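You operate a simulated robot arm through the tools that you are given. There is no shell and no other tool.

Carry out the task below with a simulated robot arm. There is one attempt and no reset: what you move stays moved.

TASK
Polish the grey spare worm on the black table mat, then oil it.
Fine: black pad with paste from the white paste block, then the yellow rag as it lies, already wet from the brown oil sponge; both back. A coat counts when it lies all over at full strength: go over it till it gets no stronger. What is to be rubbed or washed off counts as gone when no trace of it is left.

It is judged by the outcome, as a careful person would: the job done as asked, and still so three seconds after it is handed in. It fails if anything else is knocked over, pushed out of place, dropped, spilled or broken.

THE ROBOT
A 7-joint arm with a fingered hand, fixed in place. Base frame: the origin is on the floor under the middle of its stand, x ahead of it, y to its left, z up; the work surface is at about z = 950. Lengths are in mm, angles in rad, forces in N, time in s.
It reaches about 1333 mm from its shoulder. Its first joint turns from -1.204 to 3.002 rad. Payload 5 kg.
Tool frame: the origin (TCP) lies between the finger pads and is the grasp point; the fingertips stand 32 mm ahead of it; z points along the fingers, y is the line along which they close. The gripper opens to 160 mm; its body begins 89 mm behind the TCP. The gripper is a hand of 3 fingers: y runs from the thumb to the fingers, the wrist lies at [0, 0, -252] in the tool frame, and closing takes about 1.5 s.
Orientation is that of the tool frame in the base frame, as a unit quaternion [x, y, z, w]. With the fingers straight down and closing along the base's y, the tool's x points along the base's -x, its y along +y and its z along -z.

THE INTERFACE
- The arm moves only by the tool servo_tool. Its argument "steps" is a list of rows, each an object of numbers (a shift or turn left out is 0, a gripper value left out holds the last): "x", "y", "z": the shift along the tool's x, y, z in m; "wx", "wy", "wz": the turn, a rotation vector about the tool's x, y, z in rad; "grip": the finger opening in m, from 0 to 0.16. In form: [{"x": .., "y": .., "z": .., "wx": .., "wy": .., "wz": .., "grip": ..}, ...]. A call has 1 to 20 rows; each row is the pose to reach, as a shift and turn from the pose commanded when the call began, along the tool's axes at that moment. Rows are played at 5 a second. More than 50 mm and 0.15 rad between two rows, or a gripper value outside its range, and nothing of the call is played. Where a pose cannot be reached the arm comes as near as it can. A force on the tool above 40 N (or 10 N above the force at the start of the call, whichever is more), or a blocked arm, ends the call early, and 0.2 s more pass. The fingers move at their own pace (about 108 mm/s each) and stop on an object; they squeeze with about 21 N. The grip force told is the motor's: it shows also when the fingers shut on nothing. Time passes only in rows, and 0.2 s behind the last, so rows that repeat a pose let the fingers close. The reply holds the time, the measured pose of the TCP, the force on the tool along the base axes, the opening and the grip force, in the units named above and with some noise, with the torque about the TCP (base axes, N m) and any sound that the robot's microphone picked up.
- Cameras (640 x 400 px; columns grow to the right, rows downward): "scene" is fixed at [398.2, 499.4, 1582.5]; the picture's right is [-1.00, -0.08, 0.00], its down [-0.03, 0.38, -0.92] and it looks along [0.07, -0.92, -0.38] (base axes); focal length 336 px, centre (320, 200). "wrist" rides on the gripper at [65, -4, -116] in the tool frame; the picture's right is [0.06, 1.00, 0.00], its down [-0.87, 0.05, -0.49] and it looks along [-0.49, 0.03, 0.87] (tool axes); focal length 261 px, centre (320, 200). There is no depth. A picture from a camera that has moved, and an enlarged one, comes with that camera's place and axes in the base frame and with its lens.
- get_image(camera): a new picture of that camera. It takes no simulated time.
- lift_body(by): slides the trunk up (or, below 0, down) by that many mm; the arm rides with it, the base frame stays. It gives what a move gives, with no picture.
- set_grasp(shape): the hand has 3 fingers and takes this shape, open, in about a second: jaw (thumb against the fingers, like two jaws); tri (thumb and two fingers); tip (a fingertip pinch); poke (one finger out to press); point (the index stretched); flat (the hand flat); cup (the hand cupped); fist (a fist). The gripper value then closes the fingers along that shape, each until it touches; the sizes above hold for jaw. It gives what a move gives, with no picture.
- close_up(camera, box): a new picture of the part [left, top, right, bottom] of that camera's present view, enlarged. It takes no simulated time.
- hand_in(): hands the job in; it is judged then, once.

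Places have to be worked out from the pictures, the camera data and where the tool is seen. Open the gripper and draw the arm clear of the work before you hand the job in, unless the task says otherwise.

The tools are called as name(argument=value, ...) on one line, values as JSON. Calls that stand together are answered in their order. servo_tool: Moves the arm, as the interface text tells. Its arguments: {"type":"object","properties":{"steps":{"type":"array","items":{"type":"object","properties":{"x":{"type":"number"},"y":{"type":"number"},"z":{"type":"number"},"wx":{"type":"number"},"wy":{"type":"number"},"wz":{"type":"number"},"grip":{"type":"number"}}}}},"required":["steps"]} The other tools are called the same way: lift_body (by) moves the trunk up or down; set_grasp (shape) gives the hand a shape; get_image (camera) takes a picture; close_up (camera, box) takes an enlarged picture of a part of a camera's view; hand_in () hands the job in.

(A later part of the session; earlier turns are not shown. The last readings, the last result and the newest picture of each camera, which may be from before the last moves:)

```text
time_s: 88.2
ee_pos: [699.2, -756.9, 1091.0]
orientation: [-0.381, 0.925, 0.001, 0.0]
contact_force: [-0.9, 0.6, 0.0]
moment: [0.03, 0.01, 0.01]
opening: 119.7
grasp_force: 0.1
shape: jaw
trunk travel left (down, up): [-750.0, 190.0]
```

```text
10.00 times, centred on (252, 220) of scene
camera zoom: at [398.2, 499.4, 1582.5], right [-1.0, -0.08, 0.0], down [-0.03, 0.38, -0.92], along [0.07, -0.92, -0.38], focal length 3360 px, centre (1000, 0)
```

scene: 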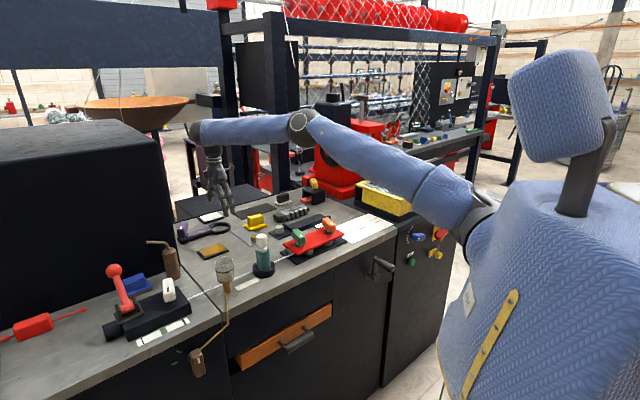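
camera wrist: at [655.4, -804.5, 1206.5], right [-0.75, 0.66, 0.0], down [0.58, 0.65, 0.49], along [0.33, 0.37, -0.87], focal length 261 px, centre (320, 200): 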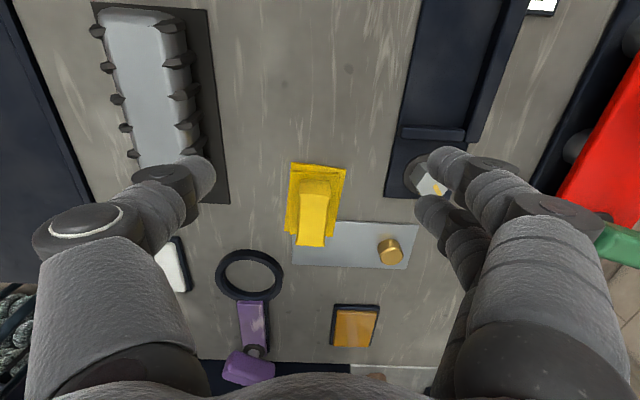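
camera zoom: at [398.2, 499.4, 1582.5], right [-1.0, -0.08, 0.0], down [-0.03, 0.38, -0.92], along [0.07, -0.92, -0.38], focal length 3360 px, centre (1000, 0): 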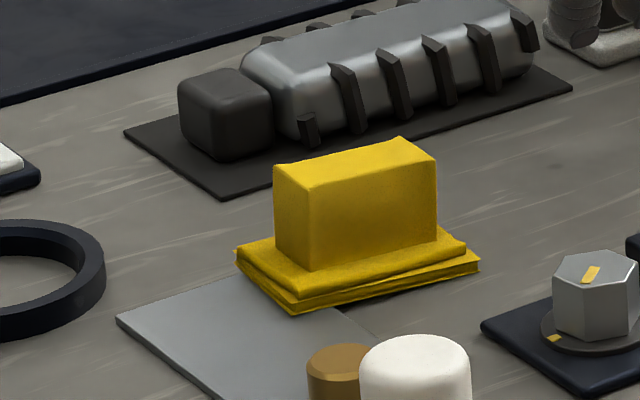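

The rag's handle is about 57 x 29 mm, centred near (755, -703), top z ≈ 1001, turned about 2° from the hand. I move over it with 75 mm opening.

servo_tool(steps=[{"x": -0.02, "y": -0.0005, "z": 0.0, "wz": 0.01, "grip": 0.1}, {"x": -0.045, "y": -0.001, "z": 0.0, "wz": 0.02, "grip": 0.085}, {"x": -0.068, "y": -0.0017, "z": 0.0, "wz": 0.03, "grip": 0.075}, {"x": -0.0778, "y": -0.0019, "z": 0.02, "wz": 0.03, "grip": 0.075}, {"x": -0.0778, "y": -0.0019, "z": 0.046, "wz": 0.03, "grip": 0.075}, {"x": -0.0778, "y": -0.0019, "z": 0.046, "wz": 0.03, "grip": 0.075}])

get_image(camera="wrist")

close_up(camera="scene", box=[200, 165, 296, 225])

```text
time_s: 89.6
ee_pos: [754.1, -699.7, 1046.0]
orientation: [-0.367, 0.93, 0.0, -0.001]
contact_force: [-0.3, -0.2, 0.6]
moment: [-0.02, -0.03, 0.0]
opening: 76.0
grasp_force: 0.1
shape: jaw
trunk travel left (down, up): [-750.0, 190.0]
```

```text
taken
camera wrist: at [710.4, -747.8, 1161.7], right [-0.73, 0.69, 0.0], down [0.6, 0.63, 0.49], along [0.34, 0.36, -0.87], focal length 261 px, centre (320, 200)
```

wrist: 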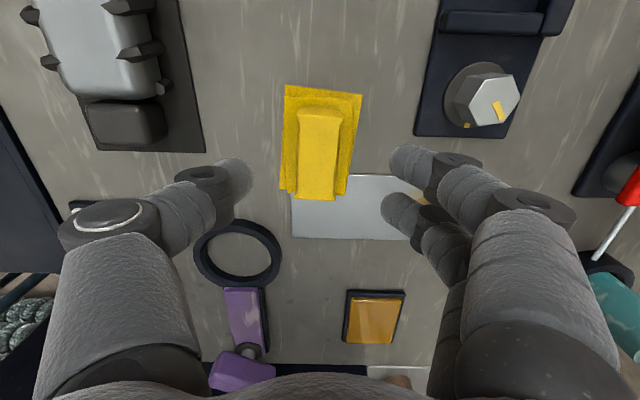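

```text
6.67 times, centred on (248, 195) of scene
camera zoom: at [398.2, 499.4, 1582.5], right [-1.0, -0.08, 0.0], down [-0.03, 0.38, -0.92], along [0.07, -0.92, -0.38], focal length 2240 px, centre (800, 233)
```

zoom: 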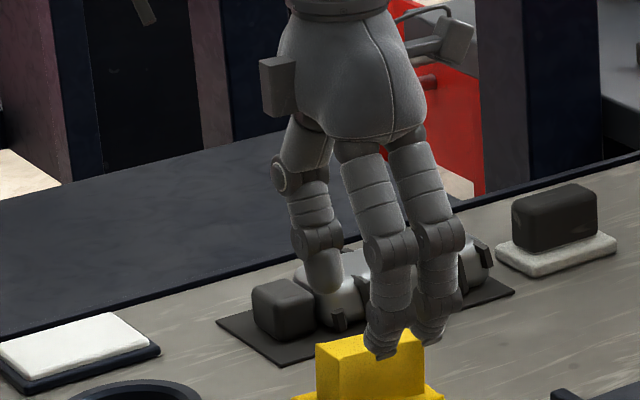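

The handle is about 2 mm toward the thumb side; I correct and go down to z ≈ 1014.

servo_tool(steps=[{"x": 0.002, "y": -0.002, "z": 0.005}, {"x": 0.003, "y": -0.002, "z": 0.02}, {"x": 0.003, "y": -0.002, "z": 0.032}, {"x": 0.003, "y": -0.002, "z": 0.032}])

get_image(camera="wrist")

close_up(camera="scene", box=[200, 180, 296, 240])

```text
time_s: 90.6
ee_pos: [754.2, -704.4, 1013.9]
orientation: [-0.367, 0.93, -0.001, -0.001]
contact_force: [0.0, -0.8, -0.6]
moment: [-0.01, 0.04, -0.01]
opening: 75.7
grasp_force: 0.1
shape: jaw
trunk travel left (down, up): [-750.0, 190.0]
```

```text
taken
camera wrist: at [709.3, -751.7, 1129.1], right [-0.73, 0.69, 0.0], down [0.6, 0.63, 0.49], along [0.34, 0.36, -0.87], focal length 261 px, centre (320, 200)
```

wrist: 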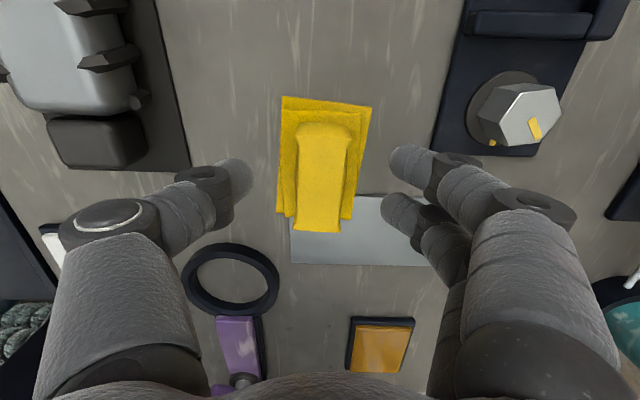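

```text
6.67 times, centred on (248, 210) of scene
camera zoom: at [398.2, 499.4, 1582.5], right [-1.0, -0.08, 0.0], down [-0.03, 0.38, -0.92], along [0.07, -0.92, -0.38], focal length 2240 px, centre (800, 133)
```

zoom: 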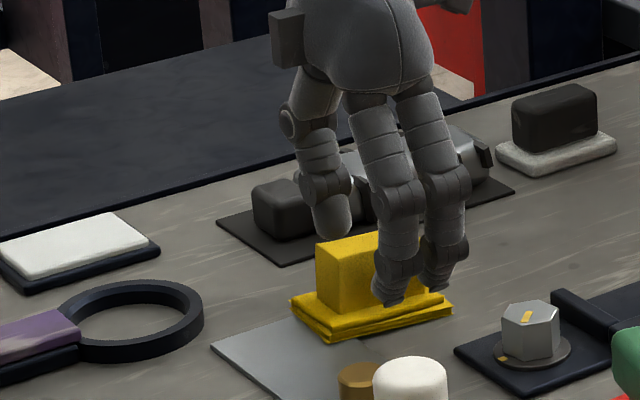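

Aligned. I lower 10 mm more and close on the handle.

servo_tool(steps=[{"z": 0.005}, {"z": 0.01}, {"z": 0.01, "grip": 0.06}, {"z": 0.01, "grip": 0.05}, {"z": 0.01, "grip": 0.04}, {"z": 0.01, "grip": 0.03}, {"z": 0.01, "grip": 0.02}, {"z": 0.01, "grip": 0.01}, {"z": 0.01, "grip": 0.01}])

get_image(camera="wrist")

close_up(camera="scene", box=[200, 180, 296, 240])

```text
time_s: 92.6
ee_pos: [754.1, -704.4, 1002.9]
orientation: [-0.366, 0.93, -0.001, -0.001]
contact_force: [-0.1, -0.6, -0.6]
moment: [0.05, -0.02, -0.01]
opening: 24.2
grasp_force: 20.6
shape: jaw
trunk travel left (down, up): [-750.0, 190.0]
```

```text
taken
camera wrist: at [709.9, -752.4, 1119.2], right [-0.73, 0.69, 0.0], down [0.6, 0.63, 0.49], along [0.34, 0.36, -0.87], focal length 261 px, centre (320, 200)
```

wrist: 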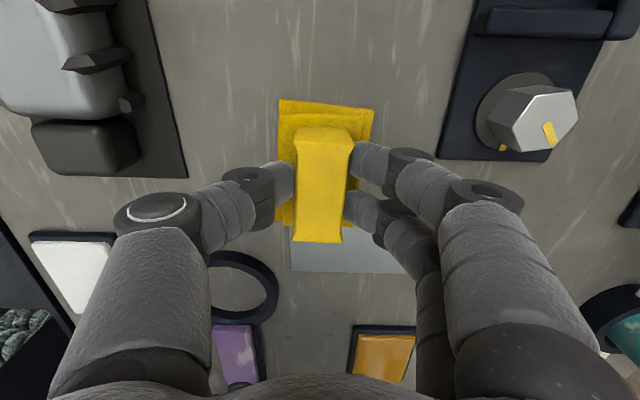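

```text
6.67 times, centred on (248, 210) of scene
camera zoom: at [398.2, 499.4, 1582.5], right [-1.0, -0.08, 0.0], down [-0.03, 0.38, -0.92], along [0.07, -0.92, -0.38], focal length 2240 px, centre (800, 133)
```

zoom: 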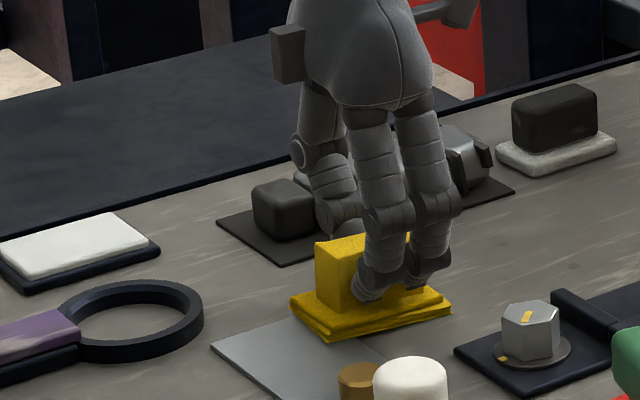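

The rag is gripped. I lift it straight up and check it.

servo_tool(steps=[{"z": -0.01}, {"z": -0.035}, {"z": -0.07}, {"z": -0.08}, {"z": -0.08}])

get_image(camera="wrist")

close_up(camera="scene", box=[190, 160, 318, 240])

```text
time_s: 93.8
ee_pos: [754.1, -705.7, 1082.8]
orientation: [-0.368, 0.93, -0.001, 0.0]
contact_force: [-0.4, -0.6, -0.4]
moment: [0.02, 0.02, 0.0]
opening: 24.1
grasp_force: 21.2
shape: jaw
trunk travel left (down, up): [-750.0, 190.0]
```

```text
taken
camera wrist: at [709.3, -753.2, 1199.4], right [-0.73, 0.69, 0.0], down [0.6, 0.63, 0.49], along [0.34, 0.36, -0.87], focal length 261 px, centre (320, 200)
```

wrist: 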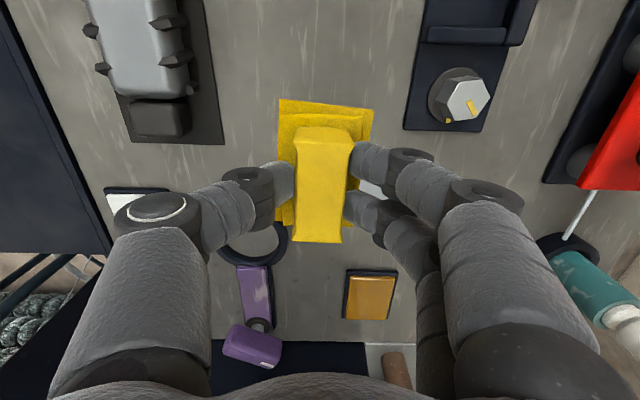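

```text
5.00 times, centred on (254, 200) of scene
camera zoom: at [398.2, 499.4, 1582.5], right [-1.0, -0.08, 0.0], down [-0.03, 0.38, -0.92], along [0.07, -0.92, -0.38], focal length 1680 px, centre (650, 200)
```

zoom: 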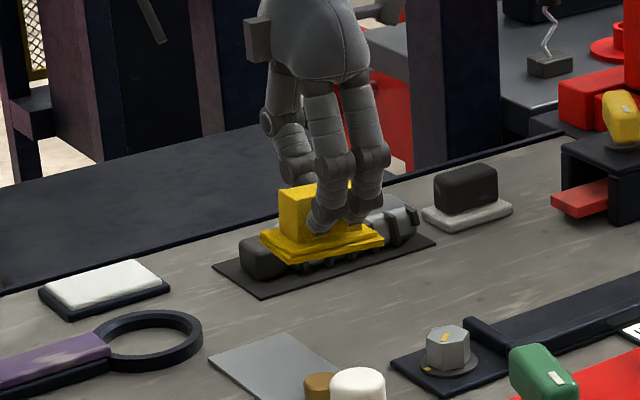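

The rag came up cleanly. I carry it over the worm at this height and turn it a few degrees to line up.

servo_tool(steps=[{"x": 0.0161, "y": -0.0232, "wz": -0.01}, {"x": 0.0322, "y": -0.0464, "wz": -0.02}, {"x": 0.0483, "y": -0.0696, "wz": -0.03}, {"x": 0.0644, "y": -0.0928, "wz": -0.04}, {"x": 0.0805, "y": -0.116, "wz": -0.05}, {"x": 0.0966, "y": -0.1392, "wz": -0.06}, {"x": 0.0966, "y": -0.1392, "wz": -0.06}])

get_image(camera="wrist")

close_up(camera="scene", box=[190, 160, 318, 240])

```text
time_s: 95.4
ee_pos: [778.7, -873.5, 1084.2]
orientation: [-0.396, 0.918, -0.002, 0.0]
contact_force: [0.9, -0.3, 0.1]
moment: [-0.02, 0.0, 0.02]
opening: 24.3
grasp_force: 21.1
shape: jaw
trunk travel left (down, up): [-750.0, 190.0]
```

```text
taken
camera wrist: at [737.0, -923.2, 1200.6], right [-0.77, 0.64, 0.0], down [0.56, 0.67, 0.49], along [0.32, 0.38, -0.87], focal length 261 px, centre (320, 200)
```

wrist: 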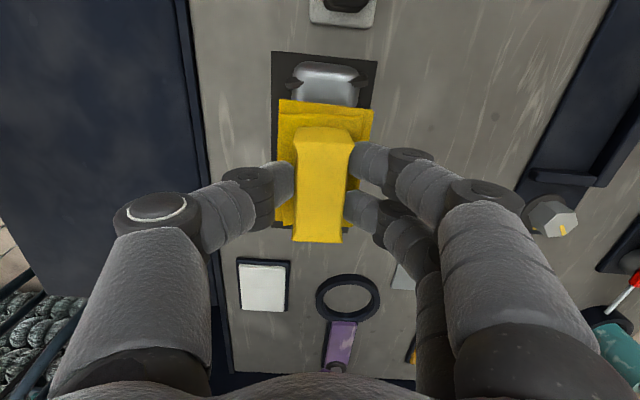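

```text
5.00 times, centred on (254, 200) of scene
camera zoom: at [398.2, 499.4, 1582.5], right [-1.0, -0.08, 0.0], down [-0.03, 0.38, -0.92], along [0.07, -0.92, -0.38], focal length 1680 px, centre (650, 200)
```

zoom: 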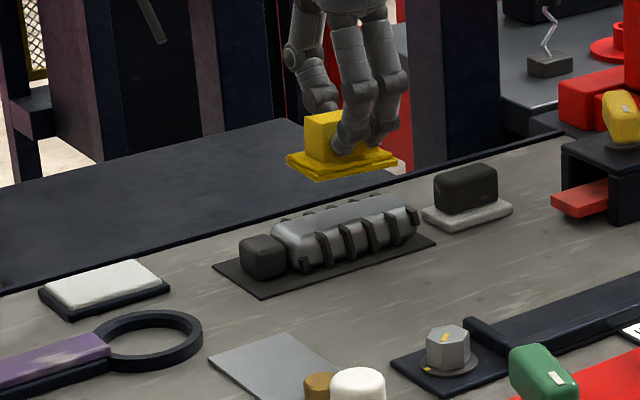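

The rag hangs over the worm, centred. I lower it to just above contact (expected near z ≈ 1038).

servo_tool(steps=[{"z": 0.02}, {"z": 0.035}, {"z": 0.041}, {"z": 0.043}, {"z": 0.043}])

servo_tool(steps=[{"z": 0.001}, {"z": 0.002}, {"z": 0.002}])

```text
time_s: 96.6
ee_pos: [778.7, -872.7, 1039.5]
orientation: [-0.395, 0.919, -0.001, -0.001]
contact_force: [0.3, -0.4, -0.5]
moment: [-0.02, 0.0, 0.03]
opening: 24.3
grasp_force: 21.3
shape: jaw
trunk travel left (down, up): [-750.0, 190.0]
```

```text
time_s: 97.4
ee_pos: [780.2, -871.8, 1039.5]
orientation: [-0.396, 0.918, -0.001, 0.0]
contact_force: [1.1, -0.6, 2.0]
moment: [0.0, 0.04, 0.01]
opening: 24.4
grasp_force: 20.4
shape: jaw
trunk travel left (down, up): [-750.0, 190.0]
```

Contact begins (2 N). I press 1 mm more and make a first set of strokes along the worm.

servo_tool(steps=[{"z": 0.001}, {"x": -0.01, "z": 0.001}, {"x": -0.02, "z": 0.001}, {"x": -0.03, "z": 0.001}, {"x": -0.02, "z": 0.001}, {"x": -0.01, "z": 0.001}, {"x": 0.0, "z": 0.001}, {"x": 0.01, "z": 0.001}, {"x": 0.02, "z": 0.001}, {"x": 0.03, "z": 0.001}, {"x": 0.03, "y": 0.005, "z": 0.001}, {"x": 0.02, "y": 0.005, "z": 0.001}, {"x": 0.01, "y": 0.005, "z": 0.001}, {"x": 0.0, "y": 0.005, "z": 0.001}, {"x": -0.015, "y": 0.005, "z": 0.001}, {"x": -0.03, "y": 0.005, "z": 0.001}, {"x": -0.03, "y": -0.005, "z": 0.001}, {"x": -0.015, "y": -0.005, "z": 0.001}, {"x": 0.0, "y": -0.005, "z": 0.001}, {"x": 0.015, "y": -0.005, "z": 0.001}])

close_up(camera="scene", box=[210, 170, 306, 230])

```text
time_s: 101.6
ee_pos: [773.6, -887.9, 1039.7]
orientation: [-0.396, 0.918, -0.001, 0.0]
contact_force: [1.0, 0.2, 2.9]
moment: [-0.04, 0.06, 0.01]
opening: 24.6
grasp_force: 21.0
shape: jaw
trunk travel left (down, up): [-750.0, 190.0]
```

```text
6.67 times, centred on (258, 200) of scene
camera zoom: at [398.2, 499.4, 1582.5], right [-1.0, -0.08, 0.0], down [-0.03, 0.38, -0.92], along [0.07, -0.92, -0.38], focal length 2240 px, centre (733, 200)
```

zoom: 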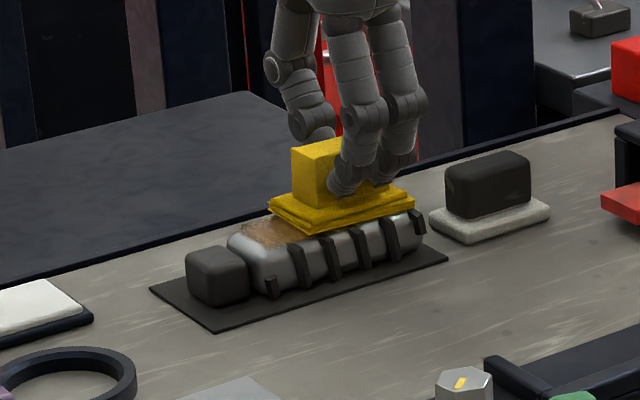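

Oil shows on the worm, still patchy. I press a little more and go over it with overlapping strokes.

servo_tool(steps=[{"x": 0.0, "y": 0.0, "z": 0.0012}, {"x": 0.017, "y": 0.0, "z": 0.0012}, {"x": 0.017, "y": 0.005, "z": 0.0012}, {"x": 0.0, "y": 0.005, "z": 0.0012}, {"x": -0.015, "y": 0.005, "z": 0.0012}, {"x": -0.03, "y": 0.005, "z": 0.0012}, {"x": -0.047, "y": 0.005, "z": 0.0012}, {"x": -0.047, "y": 0.011, "z": 0.0012}, {"x": -0.03, "y": 0.011, "z": 0.0012}, {"x": -0.015, "y": 0.011, "z": 0.0012}, {"x": 0.0, "y": 0.011, "z": 0.0012}, {"x": 0.017, "y": 0.011, "z": 0.0012}, {"x": 0.017, "y": 0.005, "z": 0.0012}, {"x": 0.017, "y": -0.001, "z": 0.0012}, {"x": 0.0, "y": -0.001, "z": 0.0012}, {"x": -0.015, "y": -0.001, "z": 0.0012}, {"x": -0.03, "y": -0.001, "z": 0.0012}, {"x": -0.047, "y": -0.001, "z": 0.0012}, {"x": -0.047, "y": 0.005, "z": 0.0012}, {"x": -0.03, "y": 0.005, "z": 0.0012}])

close_up(camera="scene", box=[210, 170, 306, 230])

```text
time_s: 105.8
ee_pos: [791.1, -860.5, 1037.7]
orientation: [-0.396, 0.918, 0.0, -0.001]
contact_force: [-0.8, 1.9, 6.3]
moment: [0.0, 0.11, -0.04]
opening: 24.9
grasp_force: 20.7
shape: jaw
trunk travel left (down, up): [-750.0, 190.0]
```

```text
6.67 times, centred on (258, 200) of scene
camera zoom: at [398.2, 499.4, 1582.5], right [-1.0, -0.08, 0.0], down [-0.03, 0.38, -0.92], along [0.07, -0.92, -0.38], focal length 2240 px, centre (733, 200)
```

zoom: 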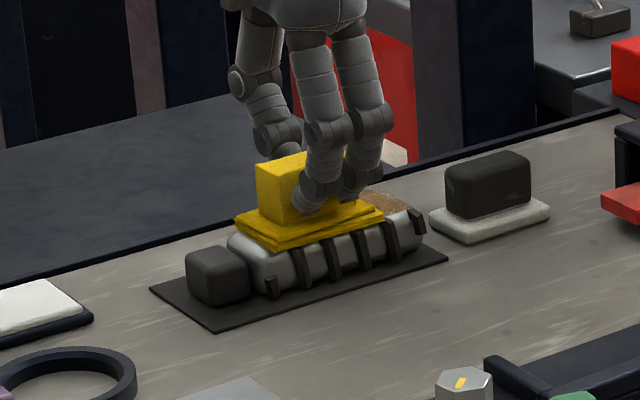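

I continue with another set of overlapping passes before inspecting.

servo_tool(steps=[{"x": -0.017, "y": 0.0}, {"x": -0.017, "y": -0.006}, {"x": 0.0, "y": -0.006}, {"x": 0.015, "y": -0.006}, {"x": 0.03, "y": -0.006}, {"x": 0.048, "y": -0.006}, {"x": 0.048, "y": -0.003}, {"x": 0.03, "y": -0.003}, {"x": 0.015, "y": -0.003}, {"x": 0.0, "y": -0.003}, {"x": -0.018, "y": -0.003}, {"x": -0.018, "y": 0.003}, {"x": 0.0, "y": 0.003}, {"x": 0.015, "y": 0.003}, {"x": 0.03, "y": 0.003}, {"x": 0.048, "y": 0.003}, {"x": 0.048, "y": 0.007}, {"x": 0.03, "y": 0.007}, {"x": 0.015, "y": 0.007}, {"x": 0.0, "y": 0.007}])

servo_tool(steps=[{"x": -0.018, "y": 0.0}, {"x": -0.018, "y": -0.007}, {"x": 0.0, "y": -0.007}, {"x": 0.015, "y": -0.007}, {"x": 0.03, "y": -0.007}, {"x": 0.048, "y": -0.007}, {"x": 0.048, "y": -0.012}, {"x": 0.03, "y": -0.012}, {"x": 0.015, "y": -0.012}, {"x": 0.0, "y": -0.012}, {"x": -0.018, "y": -0.012}, {"x": -0.018, "y": -0.007}, {"x": 0.0, "y": -0.007}, {"x": 0.015, "y": -0.007}])

```text
time_s: 110.0
ee_pos: [785.2, -857.5, 1038.6]
orientation: [-0.395, 0.919, 0.0, 0.0]
contact_force: [-2.1, -0.5, 3.7]
moment: [-0.07, 0.05, 0.0]
opening: 24.6
grasp_force: 20.9
shape: jaw
trunk travel left (down, up): [-750.0, 190.0]
```

```text
time_s: 113.0
ee_pos: [779.5, -873.1, 1038.3]
orientation: [-0.396, 0.918, 0.001, 0.0]
contact_force: [1.2, 0.6, 1.6]
moment: [0.02, -0.02, 0.0]
opening: 24.4
grasp_force: 20.8
shape: jaw
trunk travel left (down, up): [-750.0, 190.0]
```

I lift up and over toward the tang side so the camera looks down on the worm's upper face.

servo_tool(steps=[{"z": -0.01}, {"x": -0.005, "z": -0.05}, {"x": -0.02, "z": -0.09}, {"x": -0.035, "z": -0.13}, {"x": -0.05, "z": -0.17}, {"x": -0.06, "z": -0.21}, {"x": -0.07, "z": -0.24}, {"x": -0.07, "z": -0.24}])

get_image(camera="wrist")

close_up(camera="wrist", box=[240, 0, 400, 100])

close_up(camera="scene", box=[236, 190, 276, 215])

```text
time_s: 114.8
ee_pos: [827.8, -822.2, 1277.3]
orientation: [-0.395, 0.919, -0.001, 0.001]
contact_force: [-0.2, -0.8, -1.3]
moment: [0.01, -0.01, -0.03]
opening: 24.3
grasp_force: 21.3
shape: jaw
trunk travel left (down, up): [-750.0, 190.0]
```

```text
taken
camera wrist: at [786.3, -871.9, 1392.0], right [-0.77, 0.64, 0.0], down [0.56, 0.67, 0.49], along [0.31, 0.38, -0.87], focal length 261 px, centre (320, 200)
```

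wrist: 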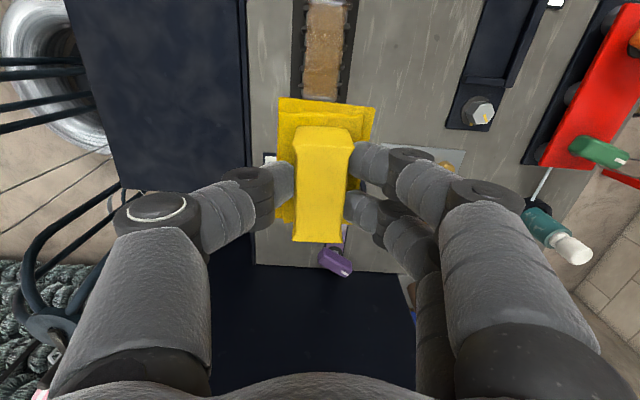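

```text
4.00 times, centred on (320, 50) of wrist
camera zoom: at [786.3, -871.9, 1392.0], right [-0.77, 0.64, 0.0], down [0.56, 0.67, 0.49], along [0.31, 0.38, -0.87], focal length 1043 px, centre (320, 800)
```

zoom: 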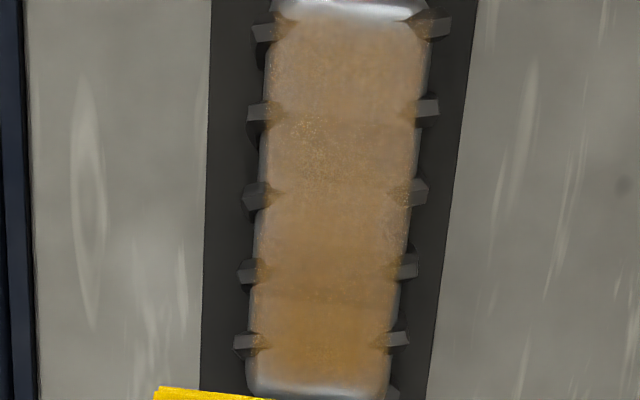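

```text
16.00 times, centred on (256, 202) of scene
camera zoom: at [398.2, 499.4, 1582.5], right [-1.0, -0.08, 0.0], down [-0.03, 0.38, -0.92], along [0.07, -0.92, -0.38], focal length 5376 px, centre (1344, 160)
```

zoom: 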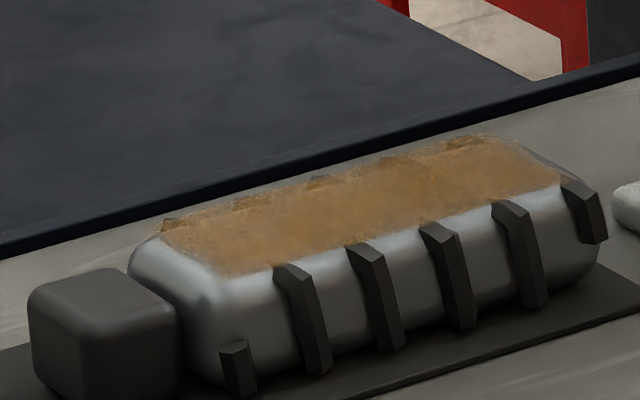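

The oil coat covers the face but is still uneven (weaker toward the far end and edges). I go back down with slightly more pressure for more passes.

servo_tool(steps=[{"x": 0.01, "z": 0.03}, {"x": 0.02, "z": 0.07}, {"x": 0.035, "z": 0.11}, {"x": 0.05, "z": 0.15}, {"x": 0.06, "z": 0.19}, {"x": 0.07, "z": 0.225}, {"x": 0.07, "z": 0.238}, {"x": 0.07, "z": 0.2412}, {"x": 0.07, "z": 0.2412}])

servo_tool(steps=[{"x": 0.0, "y": 0.0, "z": 0.0003}, {"x": 0.015, "y": 0.0, "z": 0.0003}, {"x": 0.032, "y": 0.0, "z": 0.0003}, {"x": 0.032, "y": 0.006, "z": 0.0003}, {"x": 0.016, "y": 0.006, "z": 0.0003}, {"x": 0.0, "y": 0.006, "z": 0.0003}, {"x": -0.016, "y": 0.006, "z": 0.0003}, {"x": -0.032, "y": 0.006, "z": 0.0003}, {"x": -0.032, "y": 0.0, "z": 0.0003}, {"x": -0.032, "y": -0.006, "z": 0.0003}, {"x": -0.016, "y": -0.006, "z": 0.0003}, {"x": 0.0, "y": -0.006, "z": 0.0003}, {"x": 0.016, "y": -0.006, "z": 0.0003}, {"x": 0.032, "y": -0.006, "z": 0.0003}, {"x": 0.032, "y": 0.002, "z": 0.0003}, {"x": 0.016, "y": 0.002, "z": 0.0003}, {"x": 0.0, "y": 0.002, "z": 0.0003}, {"x": -0.016, "y": 0.002, "z": 0.0003}, {"x": -0.032, "y": 0.002, "z": 0.0003}, {"x": -0.016, "y": 0.0, "z": 0.0003}])

```text
time_s: 116.8
ee_pos: [780.1, -873.0, 1036.9]
orientation: [-0.395, 0.919, -0.002, 0.0]
contact_force: [1.3, -2.9, 8.6]
moment: [-0.1, 0.05, 0.04]
opening: 24.6
grasp_force: 21.0
shape: jaw
trunk travel left (down, up): [-750.0, 190.0]
```

```text
time_s: 121.0
ee_pos: [790.2, -859.7, 1037.0]
orientation: [-0.396, 0.918, -0.002, 0.0]
contact_force: [2.6, 3.5, 9.5]
moment: [0.1, -0.07, 0.01]
opening: 25.4
grasp_force: 20.9
shape: jaw
trunk travel left (down, up): [-750.0, 190.0]
```

Pressure is now about 9 N. I run two more full sets of overlapping strokes.

servo_tool(steps=[{"x": 0.0, "y": -0.003}, {"x": 0.016, "y": -0.003}, {"x": 0.032, "y": -0.003}, {"x": 0.05, "y": -0.003}, {"x": 0.05, "y": 0.004}, {"x": 0.032, "y": 0.004}, {"x": 0.016, "y": 0.004}, {"x": 0.0, "y": 0.004}, {"x": -0.017, "y": 0.004}, {"x": -0.017, "y": 0.008}, {"x": 0.0, "y": 0.008}, {"x": 0.016, "y": 0.008}, {"x": 0.032, "y": 0.008}, {"x": 0.05, "y": 0.008}, {"x": 0.05, "y": 0.0}, {"x": 0.05, "y": -0.008}, {"x": 0.032, "y": -0.008}, {"x": 0.016, "y": -0.008}, {"x": 0.0, "y": -0.008}, {"x": -0.017, "y": -0.008}])

servo_tool(steps=[{"x": 0.0, "y": 0.006}, {"x": 0.017, "y": 0.006}, {"x": 0.034, "y": 0.006}, {"x": 0.05, "y": 0.006}, {"x": 0.067, "y": 0.006}, {"x": 0.067, "y": 0.01}, {"x": 0.05, "y": 0.01}, {"x": 0.034, "y": 0.01}, {"x": 0.017, "y": 0.01}, {"x": 0.0, "y": 0.01}, {"x": 0.0, "y": 0.014}, {"x": 0.017, "y": 0.014}, {"x": 0.034, "y": 0.014}, {"x": 0.05, "y": 0.014}, {"x": 0.067, "y": 0.014}, {"x": 0.067, "y": 0.004}, {"x": 0.05, "y": 0.004}, {"x": 0.034, "y": 0.004}, {"x": 0.034, "y": 0.008}])

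```text
time_s: 125.2
ee_pos: [807.6, -853.8, 1037.0]
orientation: [-0.395, 0.918, -0.002, -0.001]
contact_force: [-0.3, 0.0, 5.4]
moment: [0.02, 0.0, 0.03]
opening: 25.1
grasp_force: 20.6
shape: jaw
trunk travel left (down, up): [-750.0, 190.0]
```

```text
time_s: 129.2
ee_pos: [778.5, -873.5, 1036.2]
orientation: [-0.396, 0.918, -0.001, 0.0]
contact_force: [1.7, -2.4, 6.8]
moment: [-0.07, -0.01, 0.0]
opening: 25.1
grasp_force: 20.9
shape: jaw
trunk travel left (down, up): [-750.0, 190.0]
```

I lift to the same viewpoint to compare the coat.

servo_tool(steps=[{"z": -0.01}, {"x": -0.005, "z": -0.05}, {"x": -0.02, "z": -0.09}, {"x": -0.035, "z": -0.13}, {"x": -0.05, "z": -0.17}, {"x": -0.06, "z": -0.21}, {"x": -0.07, "z": -0.2415}, {"x": -0.07, "z": -0.2415}])

close_up(camera="wrist", box=[240, 0, 400, 100])

close_up(camera="scene", box=[236, 190, 276, 215])

```text
time_s: 131.0
ee_pos: [827.7, -823.2, 1274.8]
orientation: [-0.395, 0.919, 0.001, 0.0]
contact_force: [1.1, -1.1, -1.0]
moment: [0.02, -0.04, 0.0]
opening: 25.0
grasp_force: 21.2
shape: jaw
trunk travel left (down, up): [-750.0, 190.0]
```

```text
4.00 times, centred on (320, 50) of wrist
camera zoom: at [785.5, -873.6, 1391.3], right [-0.77, 0.64, 0.0], down [0.56, 0.67, 0.49], along [0.31, 0.38, -0.87], focal length 1043 px, centre (320, 800)
```

zoom: 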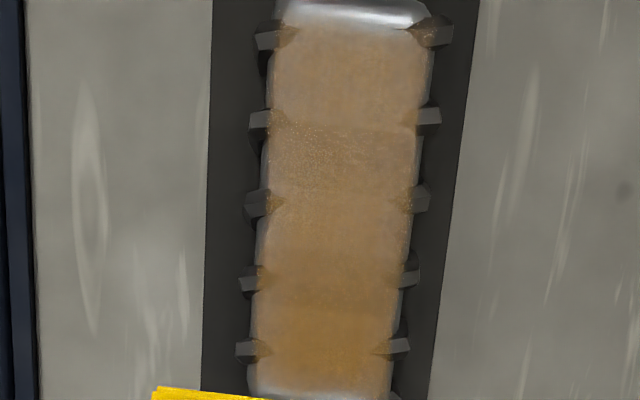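

```text
16.00 times, centred on (256, 202) of scene
camera zoom: at [398.2, 499.4, 1582.5], right [-1.0, -0.08, 0.0], down [-0.03, 0.38, -0.92], along [0.07, -0.92, -0.38], focal length 5376 px, centre (1344, 160)
```

zoom: 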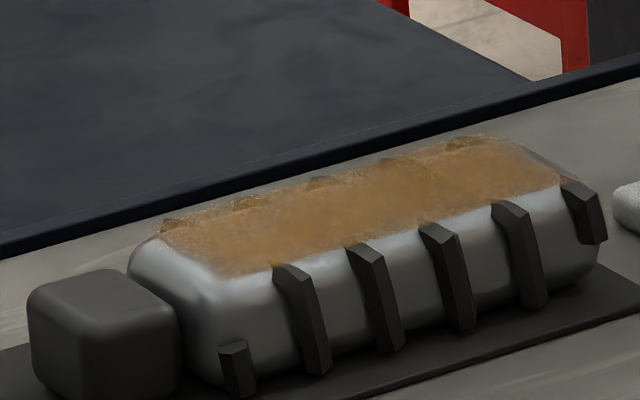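

A bit stronger than before, so not yet finished. I go down again for more passes, reaching further over both ends.

servo_tool(steps=[{"x": 0.01, "z": 0.03}, {"x": 0.02, "z": 0.07}, {"x": 0.035, "z": 0.11}, {"x": 0.05, "z": 0.15}, {"x": 0.06, "z": 0.19}, {"x": 0.07, "z": 0.225}, {"x": 0.07, "z": 0.238}, {"x": 0.07, "z": 0.2418}, {"x": 0.07, "z": 0.2418}])

servo_tool(steps=[{"x": 0.018, "y": 0.0}, {"x": 0.038, "y": 0.0}, {"x": 0.038, "y": 0.007}, {"x": 0.019, "y": 0.007}, {"x": 0.0, "y": 0.007}, {"x": -0.019, "y": 0.007}, {"x": -0.036, "y": 0.007}, {"x": -0.036, "y": 0.003}, {"x": -0.018, "y": 0.003}, {"x": 0.0, "y": 0.003}, {"x": 0.019, "y": 0.003}, {"x": 0.038, "y": 0.003}, {"x": 0.038, "y": -0.003}, {"x": 0.019, "y": -0.003}, {"x": 0.0, "y": -0.003}, {"x": -0.018, "y": -0.003}, {"x": -0.036, "y": -0.003}, {"x": -0.036, "y": -0.008}, {"x": -0.018, "y": -0.008}, {"x": 0.0, "y": -0.008}])

servo_tool(steps=[{"x": 0.019, "y": 0.0}, {"x": 0.038, "y": 0.0}, {"x": 0.038, "y": 0.004}, {"x": 0.019, "y": 0.004}, {"x": 0.0, "y": 0.004}, {"x": -0.018, "y": 0.004}, {"x": -0.036, "y": 0.004}, {"x": -0.036, "y": 0.012}, {"x": -0.018, "y": 0.012}, {"x": 0.0, "y": 0.012}, {"x": 0.019, "y": 0.012}, {"x": 0.038, "y": 0.012}, {"x": 0.038, "y": 0.016}, {"x": 0.019, "y": 0.016}, {"x": 0.0, "y": 0.016}, {"x": -0.018, "y": 0.016}, {"x": -0.036, "y": 0.016}, {"x": -0.036, "y": 0.008}, {"x": -0.018, "y": 0.008}, {"x": 0.0, "y": 0.008}])

```text
time_s: 133.0
ee_pos: [778.9, -873.9, 1035.8]
orientation: [-0.395, 0.919, -0.001, 0.0]
contact_force: [0.4, -1.5, 5.3]
moment: [-0.03, 0.0, 0.01]
opening: 25.0
grasp_force: 21.3
shape: jaw
trunk travel left (down, up): [-750.0, 190.0]
```

```text
time_s: 137.2
ee_pos: [784.4, -877.6, 1034.6]
orientation: [-0.396, 0.918, -0.001, 0.0]
contact_force: [1.6, 1.9, 4.2]
moment: [0.01, 0.08, -0.01]
opening: 25.2
grasp_force: 21.3
shape: jaw
trunk travel left (down, up): [-750.0, 190.0]
```

```text
time_s: 141.4
ee_pos: [778.6, -872.0, 1035.8]
orientation: [-0.396, 0.918, -0.001, 0.001]
contact_force: [0.9, 1.2, 4.7]
moment: [0.03, 0.01, -0.02]
opening: 25.3
grasp_force: 21.0
shape: jaw
trunk travel left (down, up): [-750.0, 190.0]
```

I lift to compare once more.

servo_tool(steps=[{"z": -0.01}, {"x": -0.005, "z": -0.05}, {"x": -0.02, "z": -0.09}, {"x": -0.035, "z": -0.13}, {"x": -0.05, "z": -0.17}, {"x": -0.06, "z": -0.21}, {"x": -0.07, "z": -0.242}, {"x": -0.07, "z": -0.242}])

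close_up(camera="wrist", box=[240, 0, 400, 100])

close_up(camera="scene", box=[236, 190, 276, 215])

get_image(camera="wrist")

```text
time_s: 143.2
ee_pos: [826.0, -821.6, 1277.6]
orientation: [-0.395, 0.919, 0.001, 0.001]
contact_force: [-0.1, 0.7, -0.5]
moment: [0.01, 0.01, 0.0]
opening: 25.3
grasp_force: 21.2
shape: jaw
trunk travel left (down, up): [-750.0, 190.0]
```

```text
4.00 times, centred on (320, 50) of wrist
camera zoom: at [784.5, -872.1, 1392.4], right [-0.77, 0.64, 0.0], down [0.56, 0.67, 0.49], along [0.31, 0.38, -0.87], focal length 1043 px, centre (320, 800)
```

zoom: 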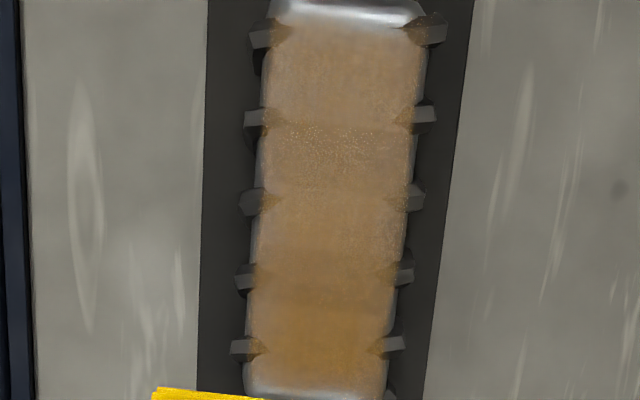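

```text
16.00 times, centred on (256, 202) of scene
camera zoom: at [398.2, 499.4, 1582.5], right [-1.0, -0.08, 0.0], down [-0.03, 0.38, -0.92], along [0.07, -0.92, -0.38], focal length 5376 px, centre (1344, 160)
```

zoom: 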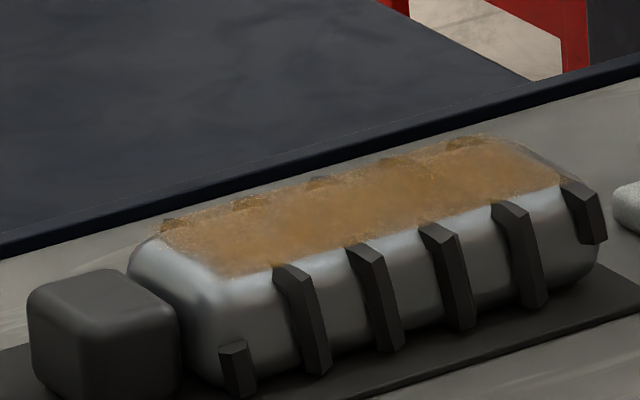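

```text
taken
camera wrist: at [784.5, -872.1, 1392.4], right [-0.77, 0.64, 0.0], down [0.56, 0.67, 0.49], along [0.31, 0.38, -0.87], focal length 261 px, centre (320, 200)
```

wrist: 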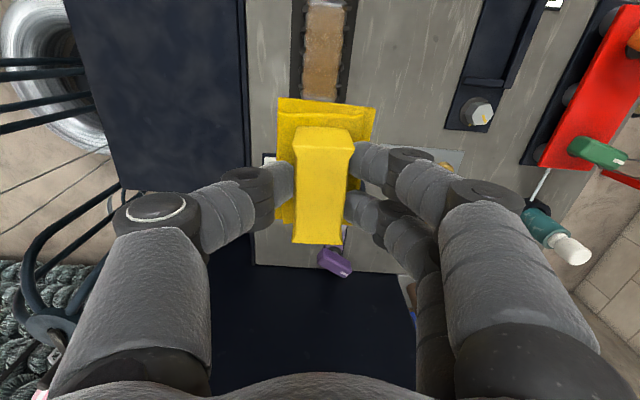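

The coat looks much as before. I take finer reference close-ups now to compare after another set of passes.

close_up(camera="wrist", box=[288, 0, 368, 50])

close_up(camera="wrist", box=[288, 50, 368, 100])

close_up(camera="scene", box=[244, 196, 274, 210])

```text
8.00 times, centred on (328, 25) of wrist
camera zoom: at [784.5, -872.1, 1392.4], right [-0.77, 0.64, 0.0], down [0.56, 0.67, 0.49], along [0.31, 0.38, -0.87], focal length 2085 px, centre (256, 1600)
```

zoom: 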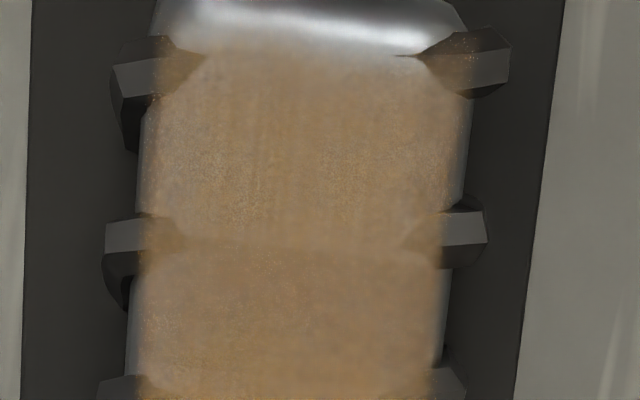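

```text
8.00 times, centred on (328, 75) of wrist
camera zoom: at [784.5, -872.1, 1392.4], right [-0.77, 0.64, 0.0], down [0.56, 0.67, 0.49], along [0.31, 0.38, -0.87], focal length 2085 px, centre (256, 1200)
```

zoom: 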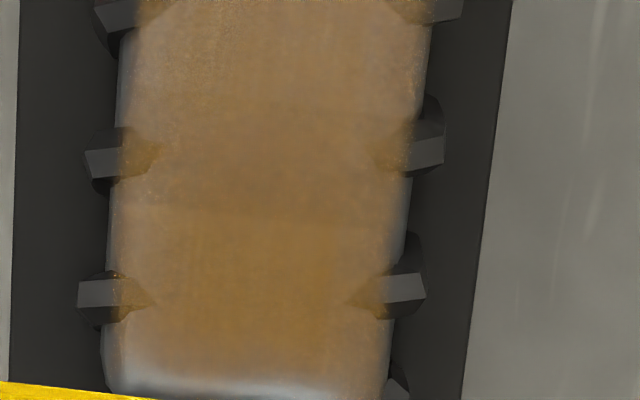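

```text
16.00 times, centred on (259, 203) of scene
camera zoom: at [398.2, 499.4, 1582.5], right [-1.0, -0.08, 0.0], down [-0.03, 0.38, -0.92], along [0.07, -0.92, -0.38], focal length 5376 px, centre (1296, 152)
```

zoom: 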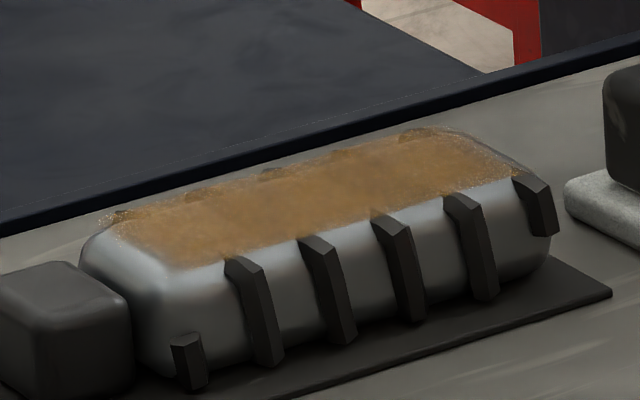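

There are still faint grains toward the far end and edges. I go down for another three sets with wider sideways and lengthwise reach.

servo_tool(steps=[{"x": 0.01, "z": 0.03}, {"x": 0.02, "z": 0.07}, {"x": 0.035, "z": 0.11}, {"x": 0.05, "z": 0.15}, {"x": 0.06, "z": 0.19}, {"x": 0.07, "z": 0.225}, {"x": 0.07, "z": 0.238}, {"x": 0.07, "z": 0.2424}, {"x": 0.07, "z": 0.2428}])

servo_tool(steps=[{"x": 0.02, "y": 0.0}, {"x": 0.04, "y": 0.0}, {"x": 0.04, "y": 0.01}, {"x": 0.02, "y": 0.01}, {"x": 0.0, "y": 0.01}, {"x": -0.02, "y": 0.01}, {"x": -0.038, "y": 0.01}, {"x": -0.038, "y": 0.004}, {"x": -0.02, "y": 0.004}, {"x": 0.0, "y": 0.004}, {"x": 0.02, "y": 0.004}, {"x": 0.04, "y": 0.004}, {"x": 0.04, "y": -0.004}, {"x": 0.02, "y": -0.004}, {"x": 0.0, "y": -0.004}, {"x": -0.02, "y": -0.004}, {"x": -0.038, "y": -0.004}, {"x": -0.038, "y": -0.01}, {"x": -0.02, "y": -0.01}, {"x": 0.0, "y": -0.01}])

servo_tool(steps=[{"x": 0.02, "y": 0.0}, {"x": 0.04, "y": 0.0}, {"x": 0.04, "y": 0.01}, {"x": 0.02, "y": 0.01}, {"x": 0.0, "y": 0.01}, {"x": -0.02, "y": 0.01}, {"x": -0.038, "y": 0.01}, {"x": -0.038, "y": 0.016}, {"x": -0.02, "y": 0.016}, {"x": 0.0, "y": 0.016}, {"x": 0.02, "y": 0.016}, {"x": 0.04, "y": 0.016}, {"x": 0.04, "y": 0.02}, {"x": 0.02, "y": 0.02}, {"x": 0.0, "y": 0.02}, {"x": -0.02, "y": 0.02}, {"x": -0.038, "y": 0.02}, {"x": -0.038, "y": 0.01}, {"x": -0.02, "y": 0.01}, {"x": 0.0, "y": 0.01}])

```text
time_s: 145.2
ee_pos: [779.3, -873.0, 1037.3]
orientation: [-0.396, 0.918, -0.001, 0.001]
contact_force: [0.9, -1.3, 8.3]
moment: [0.01, 0.03, 0.0]
opening: 25.1
grasp_force: 21.2
shape: jaw
trunk travel left (down, up): [-750.0, 190.0]
```

```text
time_s: 149.4
ee_pos: [786.0, -879.7, 1035.0]
orientation: [-0.397, 0.918, -0.001, 0.0]
contact_force: [2.5, 2.7, 9.4]
moment: [0.1, -0.02, -0.01]
opening: 25.7
grasp_force: 21.1
shape: jaw
trunk travel left (down, up): [-750.0, 190.0]
```

```text
time_s: 153.6
ee_pos: [779.1, -873.5, 1035.3]
orientation: [-0.397, 0.918, 0.0, 0.0]
contact_force: [1.6, 1.5, 7.6]
moment: [0.09, 0.01, -0.02]
opening: 25.4
grasp_force: 20.7
shape: jaw
trunk travel left (down, up): [-750.0, 190.0]
```

I lift and compare with the same close-ups.

servo_tool(steps=[{"z": -0.01}, {"x": -0.005, "z": -0.05}, {"x": -0.02, "z": -0.09}, {"x": -0.035, "z": -0.13}, {"x": -0.05, "z": -0.17}, {"x": -0.06, "z": -0.21}, {"x": -0.07, "z": -0.242}, {"x": -0.07, "z": -0.242}])

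close_up(camera="wrist", box=[240, 0, 400, 100])

close_up(camera="wrist", box=[288, 0, 368, 50])

close_up(camera="wrist", box=[288, 50, 368, 100])

close_up(camera="scene", box=[236, 190, 276, 215])

```text
time_s: 155.4
ee_pos: [826.1, -823.3, 1277.9]
orientation: [-0.395, 0.918, 0.0, 0.0]
contact_force: [-0.1, -0.2, -0.9]
moment: [-0.06, -0.06, 0.0]
opening: 25.3
grasp_force: 20.8
shape: jaw
trunk travel left (down, up): [-750.0, 190.0]
```

```text
4.00 times, centred on (320, 50) of wrist
camera zoom: at [785.7, -872.9, 1392.2], right [-0.77, 0.64, 0.0], down [0.56, 0.67, 0.49], along [0.31, 0.38, -0.87], focal length 1043 px, centre (320, 800)
```

zoom: 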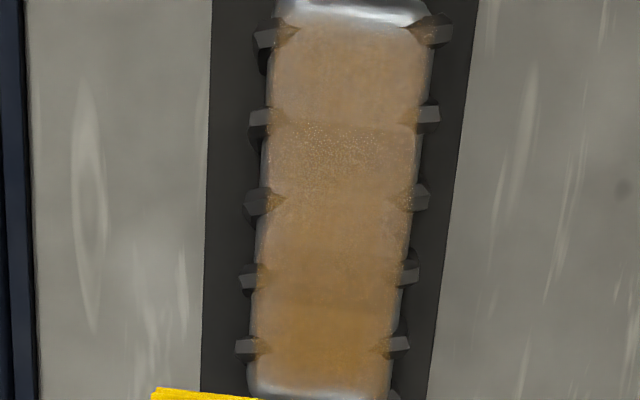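

```text
8.00 times, centred on (328, 25) of wrist
camera zoom: at [785.7, -872.9, 1392.2], right [-0.77, 0.64, 0.0], down [0.56, 0.67, 0.49], along [0.31, 0.38, -0.87], focal length 2085 px, centre (256, 1600)
```

zoom: 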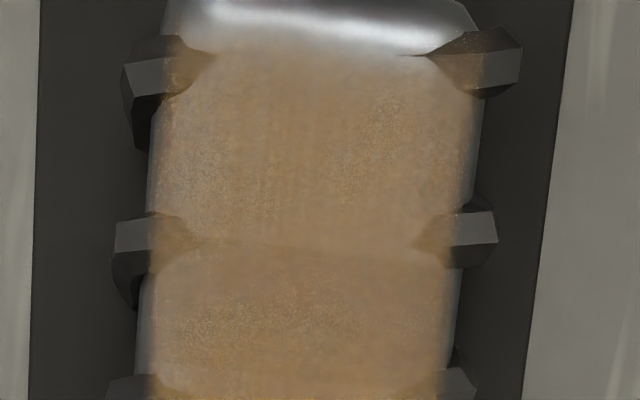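

```text
8.00 times, centred on (328, 75) of wrist
camera zoom: at [785.7, -872.9, 1392.2], right [-0.77, 0.64, 0.0], down [0.56, 0.67, 0.49], along [0.31, 0.38, -0.87], focal length 2085 px, centre (256, 1200)
```

zoom: 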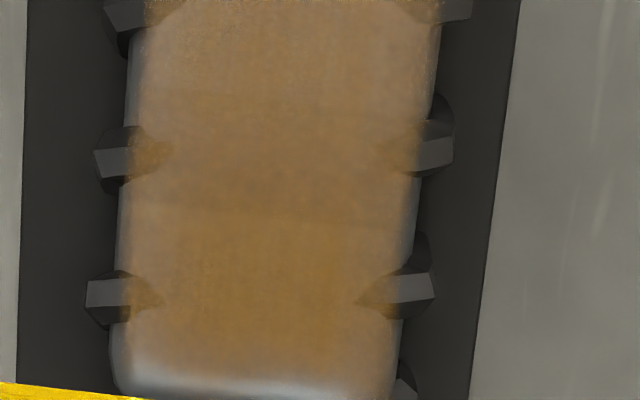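

```text
16.00 times, centred on (256, 202) of scene
camera zoom: at [398.2, 499.4, 1582.5], right [-1.0, -0.08, 0.0], down [-0.03, 0.38, -0.92], along [0.07, -0.92, -0.38], focal length 5376 px, centre (1344, 160)
```

zoom: 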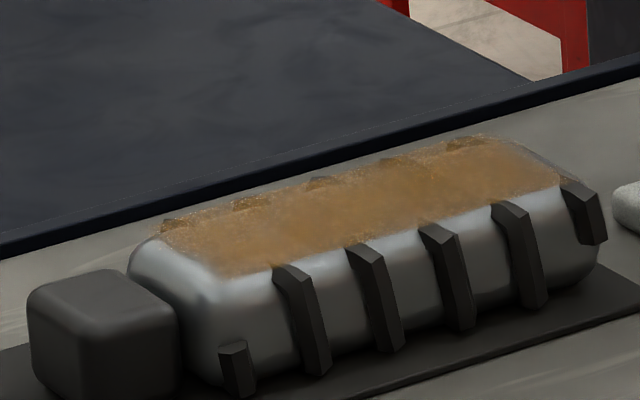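

There is no further change from the last set, so the oil coat is at full strength. I carry the rag back above its place at (754, -704.5), turning it back to its original angle.

servo_tool(steps=[{"x": -0.006, "y": 0.0223, "z": 0.025, "wz": 0.01}, {"x": -0.012, "y": 0.0446, "z": 0.055, "wz": 0.02}, {"x": -0.018, "y": 0.0669, "z": 0.085, "wz": 0.03}, {"x": -0.024, "y": 0.0892, "z": 0.115, "wz": 0.04}, {"x": -0.03, "y": 0.1115, "z": 0.145, "wz": 0.05}, {"x": -0.0365, "y": 0.1338, "z": 0.175, "wz": 0.062}, {"x": -0.0365, "y": 0.1338, "z": 0.205, "wz": 0.062}, {"x": -0.0365, "y": 0.1338, "z": 0.205, "wz": 0.062}])

get_image(camera="wrist")

close_up(camera="scene", box=[190, 160, 318, 240])

```text
time_s: 157.2
ee_pos: [754.3, -705.4, 1071.5]
orientation: [-0.366, 0.931, -0.002, 0.0]
contact_force: [-0.7, 0.3, -0.1]
moment: [-0.02, -0.01, 0.01]
opening: 25.6
grasp_force: 21.6
shape: jaw
trunk travel left (down, up): [-750.0, 190.0]
```

```text
taken
camera wrist: at [709.3, -751.7, 1187.7], right [-0.73, 0.69, 0.0], down [0.6, 0.63, 0.49], along [0.34, 0.36, -0.87], focal length 261 px, centre (320, 200)
```

wrist: 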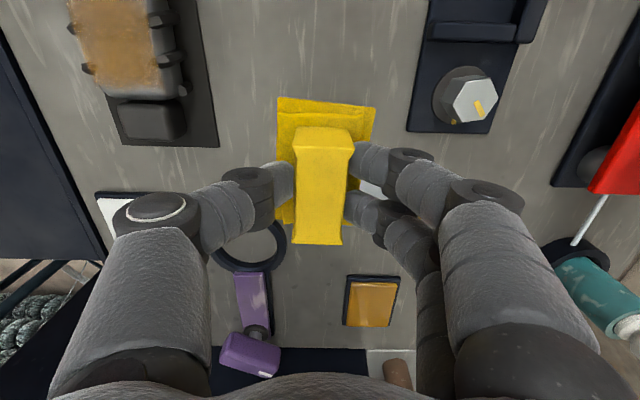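

```text
5.00 times, centred on (254, 200) of scene
camera zoom: at [398.2, 499.4, 1582.5], right [-1.0, -0.08, 0.0], down [-0.03, 0.38, -0.92], along [0.07, -0.92, -0.38], focal length 1680 px, centre (650, 200)
```

zoom: 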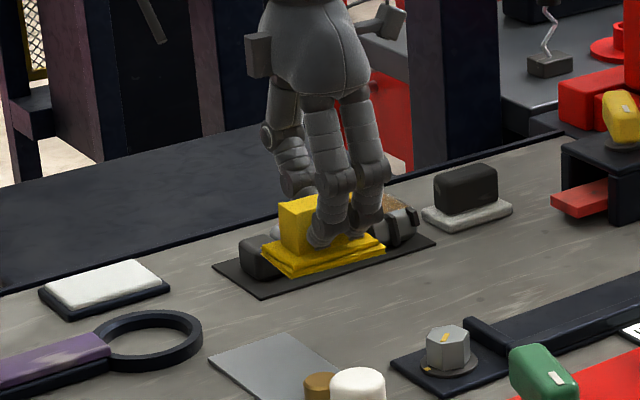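

The rag is above its place. Before I set it down I check the coat from this other angle.

close_up(camera="wrist", box=[60, 0, 220, 100])

close_up(camera="wrist", box=[240, 80, 400, 180])

```text
4.00 times, centred on (140, 50) of wrist
camera zoom: at [709.3, -751.7, 1187.7], right [-0.73, 0.69, 0.0], down [0.6, 0.63, 0.49], along [0.34, 0.36, -0.87], focal length 1043 px, centre (1040, 800)
```

zoom: 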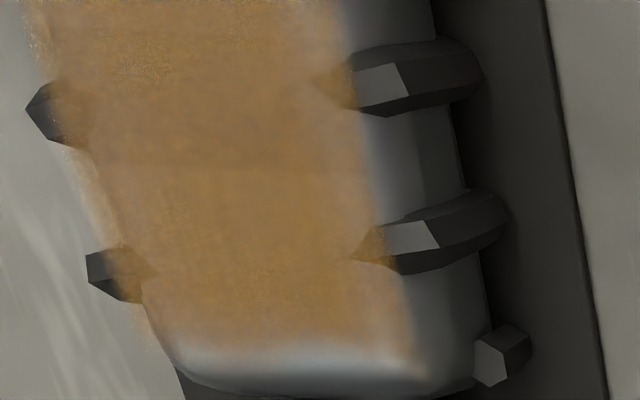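

```text
4.00 times, centred on (320, 130) of wrist
camera zoom: at [709.3, -751.7, 1187.7], right [-0.73, 0.69, 0.0], down [0.6, 0.63, 0.49], along [0.34, 0.36, -0.87], focal length 1043 px, centre (320, 480)
```

zoom: 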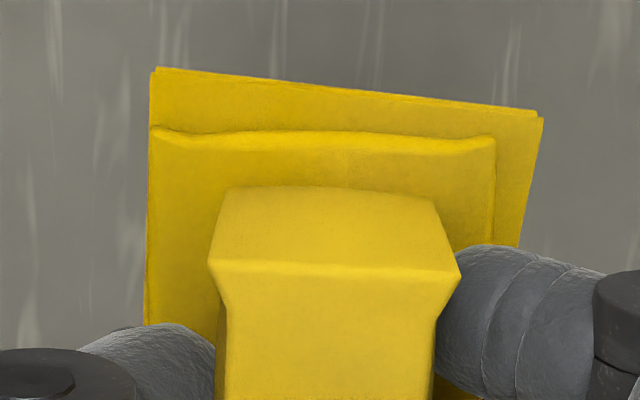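

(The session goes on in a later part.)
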